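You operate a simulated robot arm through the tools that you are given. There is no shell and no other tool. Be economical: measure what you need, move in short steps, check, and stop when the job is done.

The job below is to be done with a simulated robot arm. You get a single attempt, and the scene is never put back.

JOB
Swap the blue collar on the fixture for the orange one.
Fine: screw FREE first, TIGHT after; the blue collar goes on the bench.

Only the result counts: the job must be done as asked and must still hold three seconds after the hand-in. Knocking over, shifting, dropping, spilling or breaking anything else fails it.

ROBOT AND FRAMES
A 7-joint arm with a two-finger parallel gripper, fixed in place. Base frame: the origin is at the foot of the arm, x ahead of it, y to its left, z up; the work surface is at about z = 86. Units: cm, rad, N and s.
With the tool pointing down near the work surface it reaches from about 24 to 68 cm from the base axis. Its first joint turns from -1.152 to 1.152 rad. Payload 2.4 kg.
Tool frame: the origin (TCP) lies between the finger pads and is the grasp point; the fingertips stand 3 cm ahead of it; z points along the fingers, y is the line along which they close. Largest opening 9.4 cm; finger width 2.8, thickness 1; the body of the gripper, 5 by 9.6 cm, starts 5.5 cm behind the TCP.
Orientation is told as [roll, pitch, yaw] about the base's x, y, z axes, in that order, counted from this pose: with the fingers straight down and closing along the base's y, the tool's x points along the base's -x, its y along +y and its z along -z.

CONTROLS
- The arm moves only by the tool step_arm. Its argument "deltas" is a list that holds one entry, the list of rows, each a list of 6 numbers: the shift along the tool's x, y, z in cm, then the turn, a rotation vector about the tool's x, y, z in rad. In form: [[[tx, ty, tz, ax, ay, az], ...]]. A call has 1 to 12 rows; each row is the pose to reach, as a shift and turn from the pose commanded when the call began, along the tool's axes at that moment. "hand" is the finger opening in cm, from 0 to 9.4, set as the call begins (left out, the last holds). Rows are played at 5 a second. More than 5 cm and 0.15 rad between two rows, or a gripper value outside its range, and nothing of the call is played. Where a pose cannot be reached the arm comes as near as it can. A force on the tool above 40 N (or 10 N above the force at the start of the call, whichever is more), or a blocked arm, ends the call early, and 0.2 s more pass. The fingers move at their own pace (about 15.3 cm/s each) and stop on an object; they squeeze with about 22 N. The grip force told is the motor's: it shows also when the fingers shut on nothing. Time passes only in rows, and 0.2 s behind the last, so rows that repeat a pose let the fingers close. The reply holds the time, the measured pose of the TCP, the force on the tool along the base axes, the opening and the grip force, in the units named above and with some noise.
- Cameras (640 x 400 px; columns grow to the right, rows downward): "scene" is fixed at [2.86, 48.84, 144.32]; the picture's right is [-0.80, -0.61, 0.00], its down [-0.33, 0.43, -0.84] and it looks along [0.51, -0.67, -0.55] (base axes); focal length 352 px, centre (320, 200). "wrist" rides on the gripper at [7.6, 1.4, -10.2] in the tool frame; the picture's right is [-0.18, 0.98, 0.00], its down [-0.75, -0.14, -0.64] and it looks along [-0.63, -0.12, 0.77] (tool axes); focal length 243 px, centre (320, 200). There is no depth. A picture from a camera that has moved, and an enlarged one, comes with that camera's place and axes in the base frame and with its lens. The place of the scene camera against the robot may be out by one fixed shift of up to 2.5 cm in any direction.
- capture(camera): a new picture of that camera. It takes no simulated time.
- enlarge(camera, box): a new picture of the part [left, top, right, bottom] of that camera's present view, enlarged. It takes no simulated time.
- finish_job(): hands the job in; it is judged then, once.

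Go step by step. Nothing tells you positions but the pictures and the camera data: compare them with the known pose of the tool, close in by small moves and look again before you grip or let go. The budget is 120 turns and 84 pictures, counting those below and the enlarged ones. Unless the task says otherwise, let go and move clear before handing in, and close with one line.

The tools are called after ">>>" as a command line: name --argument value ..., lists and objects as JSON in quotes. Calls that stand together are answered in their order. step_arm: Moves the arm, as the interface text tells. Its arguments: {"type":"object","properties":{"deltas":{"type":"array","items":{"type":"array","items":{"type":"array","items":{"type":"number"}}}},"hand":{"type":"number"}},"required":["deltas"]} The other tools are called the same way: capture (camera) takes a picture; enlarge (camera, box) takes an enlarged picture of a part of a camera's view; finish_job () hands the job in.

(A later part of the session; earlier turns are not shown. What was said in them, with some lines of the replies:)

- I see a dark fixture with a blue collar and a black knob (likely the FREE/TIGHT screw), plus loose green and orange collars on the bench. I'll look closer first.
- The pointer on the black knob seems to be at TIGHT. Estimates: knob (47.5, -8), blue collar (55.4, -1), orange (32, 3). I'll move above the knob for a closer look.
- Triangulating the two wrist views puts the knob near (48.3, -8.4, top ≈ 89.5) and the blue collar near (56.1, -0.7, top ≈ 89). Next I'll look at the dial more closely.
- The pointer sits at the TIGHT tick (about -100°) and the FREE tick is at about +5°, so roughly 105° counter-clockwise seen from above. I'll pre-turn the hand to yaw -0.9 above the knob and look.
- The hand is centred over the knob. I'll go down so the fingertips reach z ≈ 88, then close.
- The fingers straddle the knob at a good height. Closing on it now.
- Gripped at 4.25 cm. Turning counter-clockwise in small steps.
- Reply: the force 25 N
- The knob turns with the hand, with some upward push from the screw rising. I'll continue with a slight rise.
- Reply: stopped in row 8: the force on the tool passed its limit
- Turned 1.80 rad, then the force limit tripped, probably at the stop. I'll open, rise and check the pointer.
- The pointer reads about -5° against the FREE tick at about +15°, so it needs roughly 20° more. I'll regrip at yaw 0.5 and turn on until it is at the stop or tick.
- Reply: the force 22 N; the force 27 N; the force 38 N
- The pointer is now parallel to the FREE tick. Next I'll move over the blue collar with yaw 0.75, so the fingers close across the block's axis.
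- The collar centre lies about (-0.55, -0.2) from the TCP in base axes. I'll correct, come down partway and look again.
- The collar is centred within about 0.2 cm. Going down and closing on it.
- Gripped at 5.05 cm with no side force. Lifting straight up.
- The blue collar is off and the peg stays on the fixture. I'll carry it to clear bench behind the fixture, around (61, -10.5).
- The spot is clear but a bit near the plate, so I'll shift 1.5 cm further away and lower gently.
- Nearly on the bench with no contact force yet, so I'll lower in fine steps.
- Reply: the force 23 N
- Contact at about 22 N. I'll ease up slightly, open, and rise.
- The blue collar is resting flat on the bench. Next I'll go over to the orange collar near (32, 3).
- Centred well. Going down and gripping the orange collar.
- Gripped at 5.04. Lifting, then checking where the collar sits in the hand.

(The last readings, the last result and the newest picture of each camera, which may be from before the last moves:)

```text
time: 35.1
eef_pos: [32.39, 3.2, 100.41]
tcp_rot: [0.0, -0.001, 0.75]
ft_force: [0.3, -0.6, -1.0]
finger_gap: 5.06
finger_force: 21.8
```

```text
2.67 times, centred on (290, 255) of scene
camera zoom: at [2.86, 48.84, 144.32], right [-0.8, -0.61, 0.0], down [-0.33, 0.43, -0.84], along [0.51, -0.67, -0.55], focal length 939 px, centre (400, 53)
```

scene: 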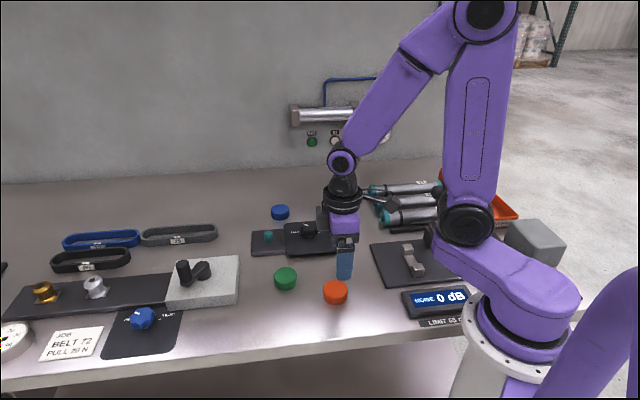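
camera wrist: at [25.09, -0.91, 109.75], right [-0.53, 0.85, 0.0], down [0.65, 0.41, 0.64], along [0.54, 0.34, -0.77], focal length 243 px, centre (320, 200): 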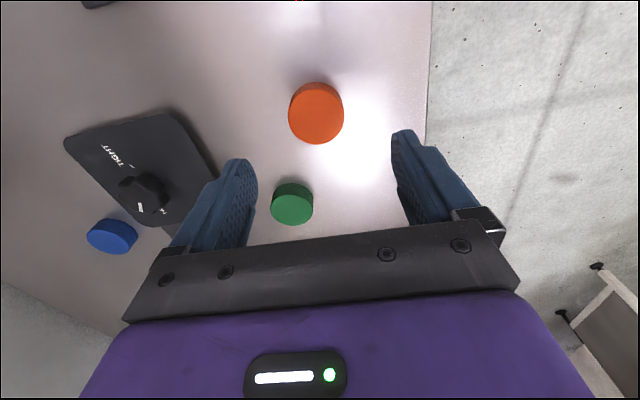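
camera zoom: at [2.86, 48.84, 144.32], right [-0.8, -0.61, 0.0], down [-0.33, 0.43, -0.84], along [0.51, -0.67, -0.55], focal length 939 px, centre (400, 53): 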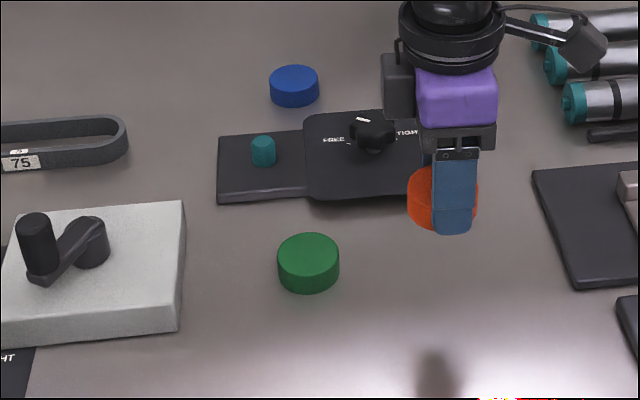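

>>> enlarge --camera "scene" --box '[305, 215, 355, 275]'

```text
6.67 times, centred on (330, 245) of scene
camera zoom: at [2.86, 48.84, 144.32], right [-0.8, -0.61, 0.0], down [-0.33, 0.43, -0.84], along [0.51, -0.67, -0.55], focal length 2348 px, centre (253, -100)
```

zoom: 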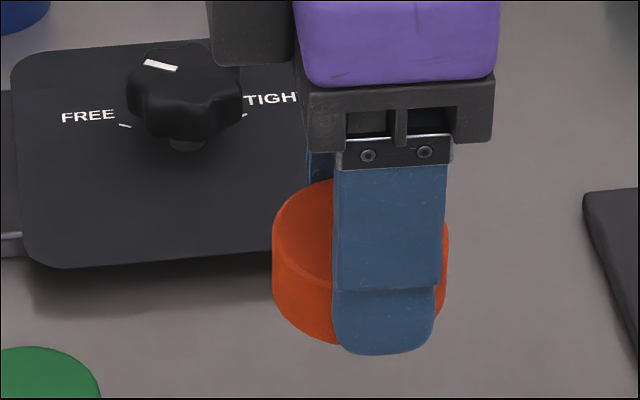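

The orange collar sits in the hand just as the blue one did, so the target TCP is the blue grip pose (55.5, -0.8). I'll carry it there and stop above the peg.

>>> step_arm --deltas '[[[-2.4, -3.1, 0, 0, 0, 0], [-4.8, -6.2, 0, 0, 0, 0], [-7.2, -9.4, 0, 0, 0, 0], [-9.6, -12.5, 0, 0, 0, 0], [-12, -15.6, 0, 0, 0, 0], [-14.29, -18.75, 0, 0, 0, 0], [-14.29, -18.75, 3, 0, 0, 0], [-14.29, -18.75, 5, 0, 0, 0], [-14.29, -18.75, 5, 0, 0, 0], [-14.29, -18.75, 5, 0, 0, 0]]]'

>>> capture --camera "wrist"

>>> enlarge --camera "scene" --box '[230, 190, 310, 260]'

```text
time: 37.3
eef_pos: [55.41, -1.18, 95.6]
tcp_rot: [0.001, 0.0, 0.749]
ft_force: [-0.2, -0.1, -0.4]
finger_gap: 5.08
finger_force: 21.8
```

```text
39 pictures are left
camera wrist: at [48.83, -5.16, 105.92], right [-0.53, 0.85, 0.0], down [0.65, 0.41, 0.64], along [0.54, 0.34, -0.77], focal length 243 px, centre (320, 200)
```

wrist: 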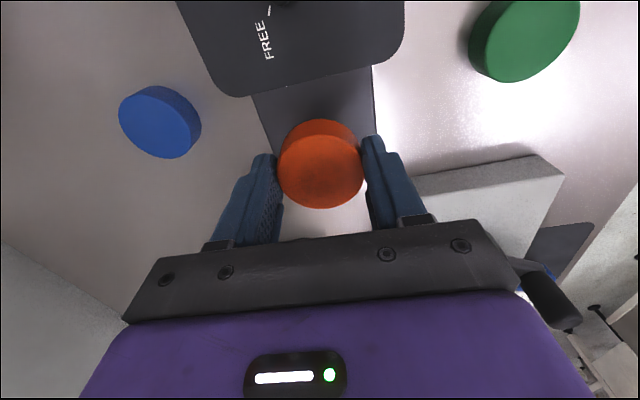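

```text
5.71 times, centred on (270, 225) of scene
camera zoom: at [2.86, 48.84, 144.32], right [-0.8, -0.61, 0.0], down [-0.33, 0.43, -0.84], along [0.51, -0.67, -0.55], focal length 2013 px, centre (606, 57)
```

zoom: 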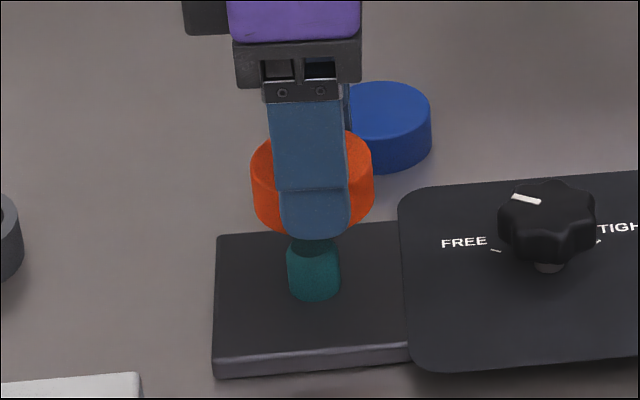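

The collar is about 0.3 cm off along tool x by the scene view and 0.2 cm along y by the pose and wrist view. I'll correct and recheck.

>>> step_arm --deltas '[[[-0.3, 0.2, 0, 0, 0, 0], [-0.3, 0.2, 2, 0, 0, 0], [-0.3, 0.2, 2, 0, 0, 0], [-0.3, 0.2, 2, 0, 0, 0]]]'

>>> enlarge --camera "scene" --box '[240, 200, 300, 250]'

>>> capture --camera "wrist"

```text
time: 38.3
eef_pos: [55.49, -0.58, 93.64]
tcp_rot: [0.0, 0.001, 0.75]
ft_force: [-0.1, -0.3, -0.4]
finger_gap: 5.06
finger_force: 22.4
```

```text
8.00 times, centred on (270, 225) of scene
camera zoom: at [2.86, 48.84, 144.32], right [-0.8, -0.61, 0.0], down [-0.33, 0.43, -0.84], along [0.51, -0.67, -0.55], focal length 2818 px, centre (720, 0)
```

zoom: 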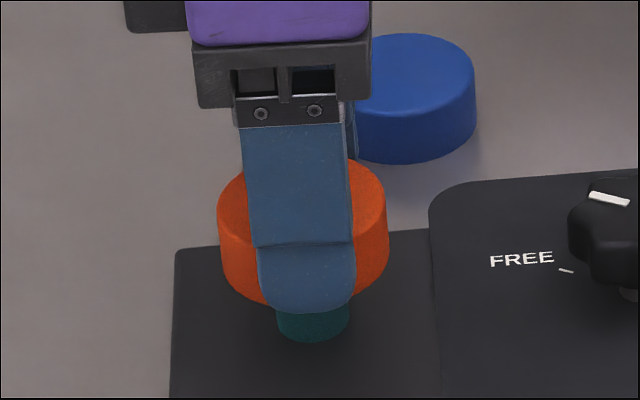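

```text
36 pictures are left
camera wrist: at [48.91, -4.76, 103.92], right [-0.53, 0.85, 0.0], down [0.65, 0.41, 0.64], along [0.54, 0.34, -0.77], focal length 243 px, centre (320, 200)
```

wrist: 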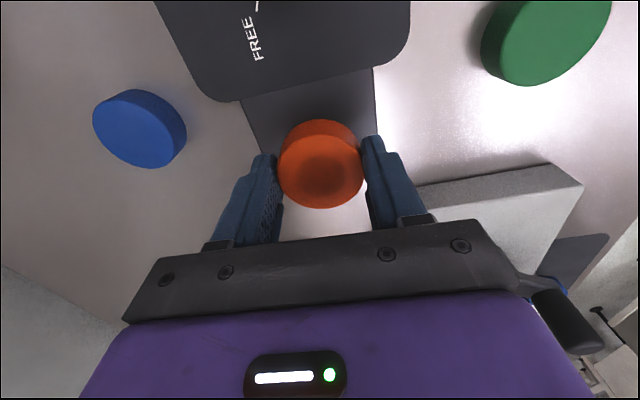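

Aligned within about 0.1 cm. Lowering gently over the peg.

>>> step_arm --deltas '[[[0, 0, 0.4, 0, 0, 0], [0, 0, 0.8, 0, 0, 0], [0, 0, 1.2, 0, 0, 0], [0, 0, 1.6, 0, 0, 0], [0, 0, 1.6, 0, 0, 0]]]'

>>> enlarge --camera "scene" --box '[240, 200, 300, 250]'

```text
time: 39.5
eef_pos: [55.48, -0.75, 91.98]
tcp_rot: [0.0, 0.0, 0.749]
ft_force: [-0.1, 0.4, -1.0]
finger_gap: 5.06
finger_force: 21.3
```

```text
8.00 times, centred on (270, 225) of scene
camera zoom: at [2.86, 48.84, 144.32], right [-0.8, -0.61, 0.0], down [-0.33, 0.43, -0.84], along [0.51, -0.67, -0.55], focal length 2818 px, centre (720, 0)
```

zoom: 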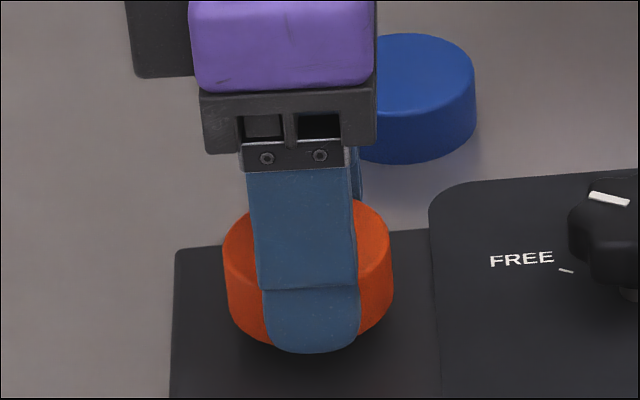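

No contact force and it is past the peg top, so it is going on. Continuing down to seat.

>>> step_arm --deltas '[[[0, 0, 0.3, 0, 0, 0], [0, 0, 0.6, 0, 0, 0], [0, 0, 0.9, 0, 0, 0], [0, 0, 1.1, 0, 0, 0], [0, 0, 1.1, 0, 0, 0]]]'

>>> enlarge --camera "scene" --box '[240, 200, 300, 250]'

>>> enlarge --camera "wrist" --box '[220, 60, 420, 240]'

```text
time: 40.7
eef_pos: [55.61, -0.68, 90.69]
tcp_rot: [0.0, 0.001, 0.747]
ft_force: [-0.3, 0.8, -0.5]
finger_gap: 5.05
finger_force: 21.8
```

```text
8.00 times, centred on (270, 225) of scene
camera zoom: at [2.86, 48.84, 144.32], right [-0.8, -0.61, 0.0], down [-0.33, 0.43, -0.84], along [0.51, -0.67, -0.55], focal length 2818 px, centre (720, 0)
```

zoom: 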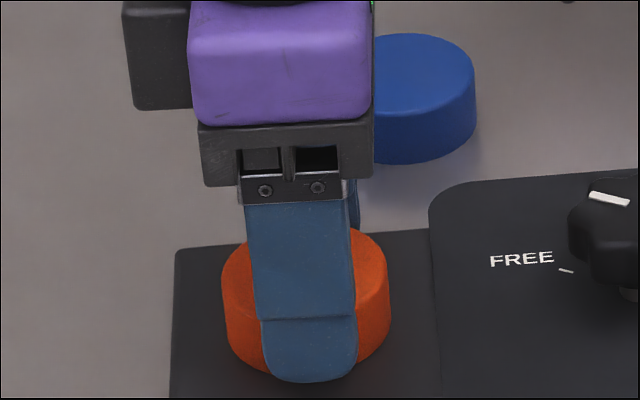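

```text
2.22 times, centred on (320, 150) of wrist
camera zoom: at [49.03, -4.71, 101.17], right [-0.53, 0.85, 0.0], down [0.65, 0.41, 0.64], along [0.54, 0.34, -0.77], focal length 539 px, centre (320, 311)
```

zoom: 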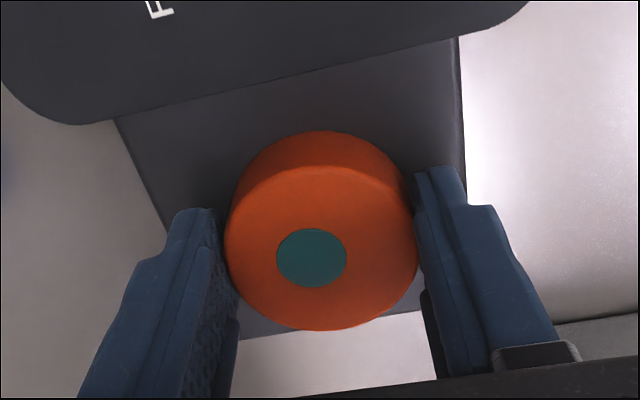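

It is over the peg, but the collar centre is about 0.25 cm off along tool +y. I'll shift it back and seat it until contact.

>>> step_arm --deltas '[[[0, -0.12, 0, 0, 0, 0], [0, -0.24, 0, 0, 0, 0], [0, -0.24, 0, 0, 0, 0]]]'

>>> step_arm --deltas '[[[0, 0, 0.15, 0, 0, 0], [0, 0, 0.15, 0, 0, 0]]]'

>>> enlarge --camera "wrist" --box '[220, 60, 420, 240]'

```text
time: 41.5
eef_pos: [55.82, -0.7, 90.77]
tcp_rot: [0.0, 0.001, 0.749]
ft_force: [-0.2, 0.1, -0.9]
finger_gap: 5.05
finger_force: 22.6
```

```text
time: 42.1
eef_pos: [55.85, -0.84, 90.68]
tcp_rot: [-0.001, -0.001, 0.75]
ft_force: [-1.1, 1.1, 8.2]
finger_gap: 5.09
finger_force: 22.2
```

```text
2.22 times, centred on (320, 150) of wrist
camera zoom: at [49.26, -4.89, 101.1], right [-0.53, 0.85, 0.0], down [0.65, 0.41, 0.64], along [0.54, 0.34, -0.77], focal length 539 px, centre (320, 311)
```

zoom: 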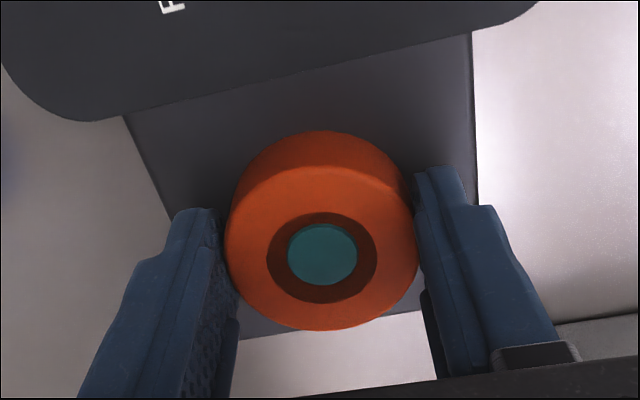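

Now the bore shows evenly around the peg and there's 8 N of contact, so it is seated and centred. Releasing and rising.

>>> step_arm --deltas '[[[0, 0, 0, 0, 0, 0], [0, 0, 0, 0, 0, 0], [0, 0, -2, 0, 0, 0], [0, 0, -5, 0, 0, 0], [0, 0, -8, 0, 0, 0], [0, 0, -8, 0, 0, 0]]]' --hand 8

>>> enlarge --camera "wrist" --box '[250, 40, 400, 170]'

>>> enlarge --camera "scene" --box '[240, 200, 350, 265]'

```text
time: 43.5
eef_pos: [56.03, -0.82, 98.93]
tcp_rot: [0.0, 0.0, 0.749]
ft_force: [0.4, 0.1, 0.0]
finger_gap: 8.02
finger_force: 0.0
```

```text
3.08 times, centred on (325, 105) of wrist
camera zoom: at [49.46, -4.86, 109.21], right [-0.53, 0.85, 0.0], down [0.65, 0.41, 0.64], along [0.54, 0.34, -0.77], focal length 746 px, centre (305, 492)
```

zoom: 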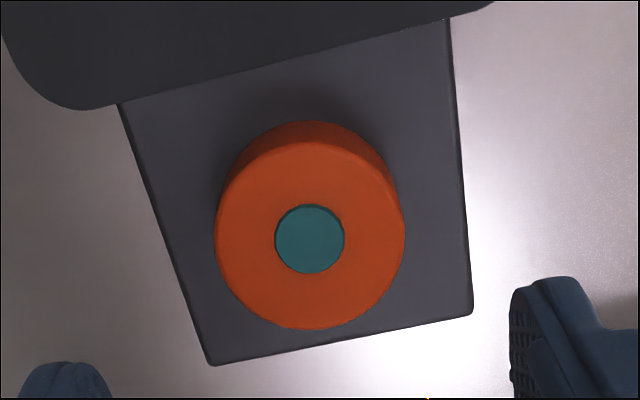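

```text
5.82 times, centred on (295, 232) of scene
camera zoom: at [2.86, 48.84, 144.32], right [-0.8, -0.61, 0.0], down [-0.33, 0.43, -0.84], along [0.51, -0.67, -0.55], focal length 2049 px, centre (466, 11)
```

zoom: 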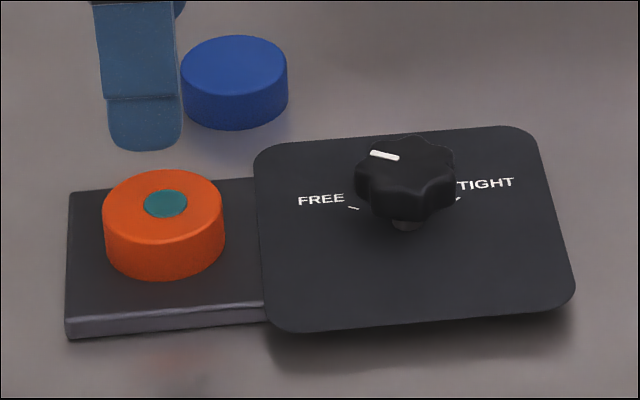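

The orange collar is seated level on the peg. Now back over the knob with yaw 1.0 to turn it clockwise to TIGHT.

>>> step_arm --deltas '[[[3.5, -0.1, 0, 0, 0, -0.08], [7, -0.2, 0, 0, 0, -0.16], [10.47, -0.31, 0, 0, 0, -0.25], [10.47, -0.31, 1, 0, 0, -0.25], [10.47, -0.31, 1, 0, 0, -0.25]]]' --hand 7.5

>>> enlarge --camera "wrist" --box '[220, 60, 420, 200]'

```text
time: 44.7
eef_pos: [48.43, -8.12, 97.77]
tcp_rot: [0.0, 0.001, 0.998]
ft_force: [0.6, 0.4, 0.5]
finger_gap: 7.49
finger_force: 0.1
```

```text
2.86 times, centred on (320, 130) of wrist
camera zoom: at [43.04, -13.75, 108.19], right [-0.73, 0.69, 0.0], down [0.53, 0.56, 0.64], along [0.44, 0.47, -0.77], focal length 693 px, centre (320, 400)
```

zoom: 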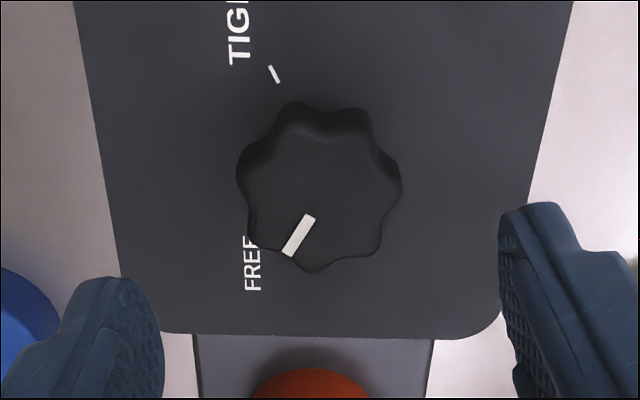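

>>> step_arm --deltas '[[[0, 0, 3, 0, 0, 0], [0, 0, 5.5, 0, 0, 0], [0, 0, 6.7, 0, 0, 0], [0, 0, 6.7, 0, 0, 0]]]'

>>> step_arm --deltas '[[[0, 0, 0, 0, 0, 0], [0, 0, 0, 0, 0, 0], [0, 0, 0, 0, 0, 0]]]' --hand 2.5

>>> step_arm --deltas '[[[0, 0, 0, 0, 0, 0.1], [0, 0, 0, 0, 0, 0.2], [0, 0, 0, 0, 0, 0.3], [0, 0, 0, 0, 0, 0.4], [0, 0, 0, 0, 0, 0.5], [0, 0, 0, 0, 0, 0.6]]]'

```text
time: 45.7
eef_pos: [48.19, -8.09, 91.02]
tcp_rot: [0.0, 0.001, 0.998]
ft_force: [-0.8, 0.7, -0.4]
finger_gap: 7.51
finger_force: 0.0
```

```text
time: 46.5
eef_pos: [48.41, -8.2, 90.98]
tcp_rot: [-0.004, -0.004, 0.995]
ft_force: [11.1, -6.4, -12.6]
finger_gap: 4.22
finger_force: 44.8
```

```text
time: 47.9
eef_pos: [48.31, -8.11, 90.95]
tcp_rot: [0.0, 0.0, 0.397]
ft_force: [8.4, -10.5, -3.1]
finger_gap: 4.2
finger_force: 45.1
```

>>> step_arm --deltas '[[[-0.03, -0.1, 0, 0, 0, 0.1], [-0.03, -0.1, 0, 0, 0, 0.2], [-0.03, -0.1, 0, 0, 0, 0.3], [-0.03, -0.1, 0, 0, 0, 0.4], [-0.03, -0.1, 0, 0, 0, 0.5], [-0.03, -0.1, 0, 0, 0, 0.6], [-0.03, -0.1, 0, 0, 0, 0.7], [-0.03, -0.1, 0, 0, 0, 0.8]]]'

>>> enlarge --camera "wrist" --box '[260, 100, 400, 220]'

```text
time: 49.7
eef_pos: [48.35, -8.1, 90.98]
tcp_rot: [0.0, -0.002, -0.4]
ft_force: [-5.5, 4.7, 20.8]
finger_gap: 4.19
finger_force: 44.9
```

```text
3.33 times, centred on (330, 160) of wrist
camera zoom: at [41.89, -3.76, 101.36], right [0.55, 0.83, 0.0], down [0.64, -0.42, 0.64], along [0.54, -0.36, -0.77], focal length 809 px, centre (287, 333)
```

zoom: 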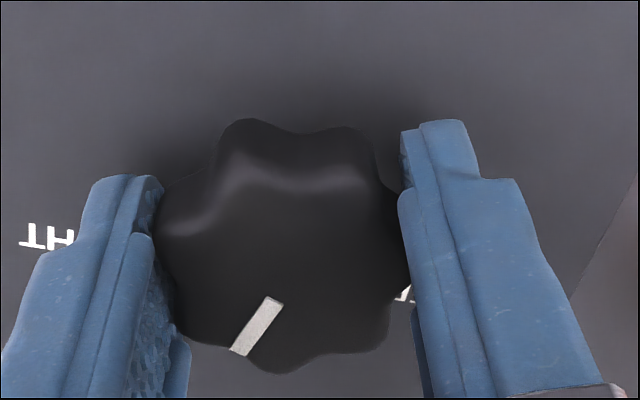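

The knob is following. Turning on to the stop.

>>> step_arm --deltas '[[[0, 0, 0, 0, 0, 0.1], [0, 0, 0, 0, 0, 0.2], [0, 0, 0, 0, 0, 0.3], [0, 0, 0, 0, 0, 0.4], [0, 0, 0, 0, 0, 0.5], [0, 0, 0, 0, 0, 0.6], [0, 0, 0, 0, 0, 0.7], [0, 0, 0, 0, 0, 0.75]]]'

>>> enlarge --camera "wrist" --box '[240, 100, 400, 220]'

```text
time: 51.5
eef_pos: [48.43, -8.13, 91.05]
tcp_rot: [0.001, 0.002, -1.152]
ft_force: [9.5, 19.7, 5.6]
finger_gap: 4.17
finger_force: 45.1
```

```text
3.33 times, centred on (320, 160) of wrist
camera zoom: at [46.65, -0.55, 101.34], right [0.97, 0.23, 0.0], down [0.18, -0.75, 0.64], along [0.15, -0.62, -0.77], focal length 809 px, centre (320, 333)
```

zoom: 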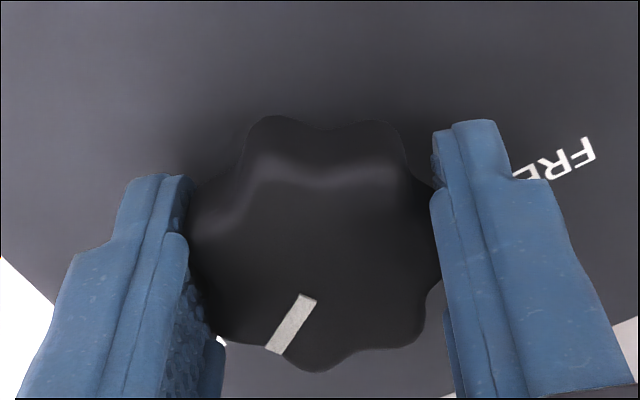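

>>> step_arm --deltas '[[[0, 0, 0, 0, 0, 0], [0, 0, 0, 0, 0, 0], [0, 0, -3, 0, 0, 0], [0, 0, -7, 0, 0, 0], [0, 0, -7, 0, 0, 0]]]' --hand 7.5

>>> enlarge --camera "scene" --box '[290, 215, 325, 240]'

>>> enlarge --camera "wrist" --box '[240, 70, 400, 180]'

```text
time: 52.7
eef_pos: [48.18, -8.19, 98.23]
tcp_rot: [0.001, 0.0, -1.153]
ft_force: [0.4, 0.6, -0.1]
finger_gap: 7.53
finger_force: 0.0
```

```text
16.00 times, centred on (308, 228) of scene
camera zoom: at [2.86, 48.84, 144.32], right [-0.8, -0.61, 0.0], down [-0.33, 0.43, -0.84], along [0.51, -0.67, -0.55], focal length 5635 px, centre (520, -240)
```

zoom: 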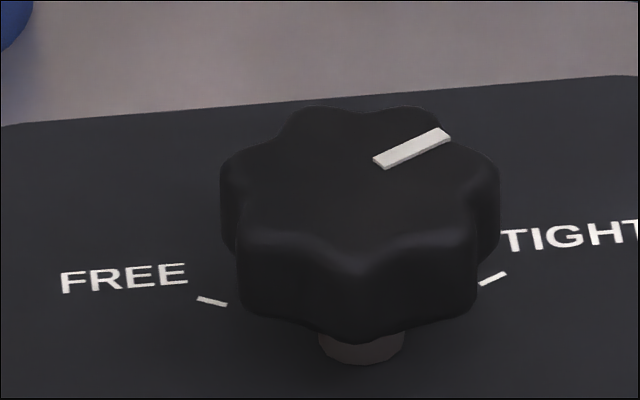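

```text
3.64 times, centred on (320, 125) of wrist
camera zoom: at [46.37, -0.58, 108.56], right [0.97, 0.23, 0.0], down [0.18, -0.75, 0.64], along [0.15, -0.62, -0.77], focal length 882 px, centre (320, 473)
```

zoom: 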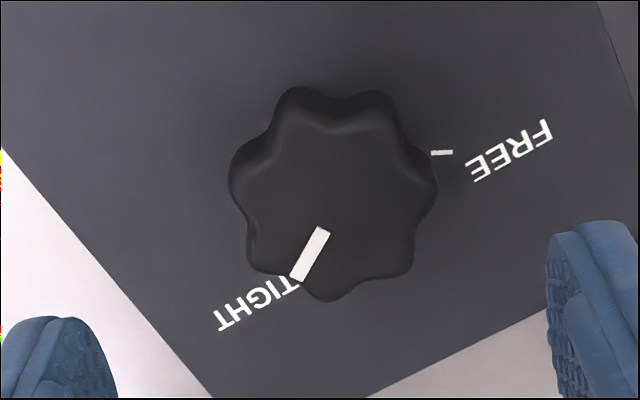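

The pointer is in line with the TIGHT tick. I'll rise clear and do a last check of the whole scene.

>>> step_arm --deltas '[[[1, 0, -4, 0, 0, 0], [2, 0, -8, 0, 0, 0], [3, 0, -12, 0, 0, 0], [3, 0, -12, 0, 0, 0], [3, 0, -12, 0, 0, 0]]]'

>>> capture --camera "scene"

>>> enlarge --camera "scene" --box '[240, 195, 350, 265]'

```text
time: 53.9
eef_pos: [47.12, -5.45, 110.3]
tcp_rot: [0.001, 0.001, -1.152]
ft_force: [0.2, -0.1, 0.1]
finger_gap: 7.48
finger_force: 0.1
```

```text
24 pictures are left
```

scene: 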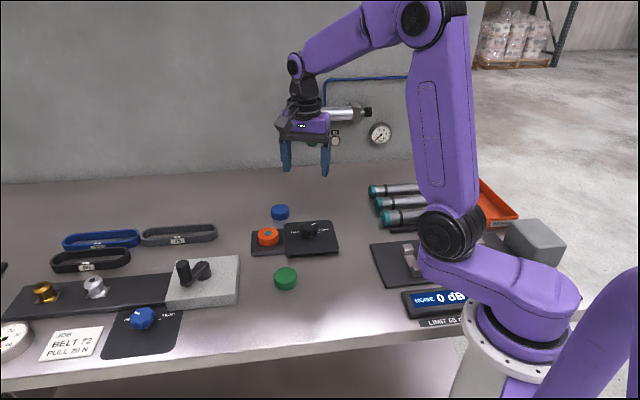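

```text
5.71 times, centred on (295, 230) of scene
camera zoom: at [2.86, 48.84, 144.32], right [-0.8, -0.61, 0.0], down [-0.33, 0.43, -0.84], along [0.51, -0.67, -0.55], focal length 2013 px, centre (463, 29)
```

zoom: 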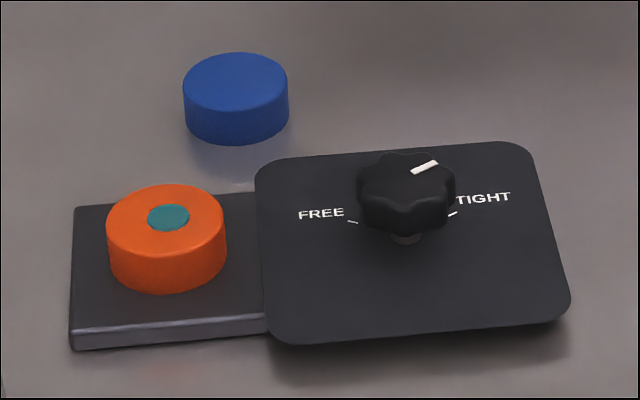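

The orange collar is on the peg, the screw is at TIGHT, the blue collar is on the bench and the arm is clear. Handing in.

>>> finish_job

```text
The job is handed in.
```

The job is handed in: the orange collar is seated on the fixture with the screw at TIGHT, the blue collar is on the bench, and nothing else was moved.
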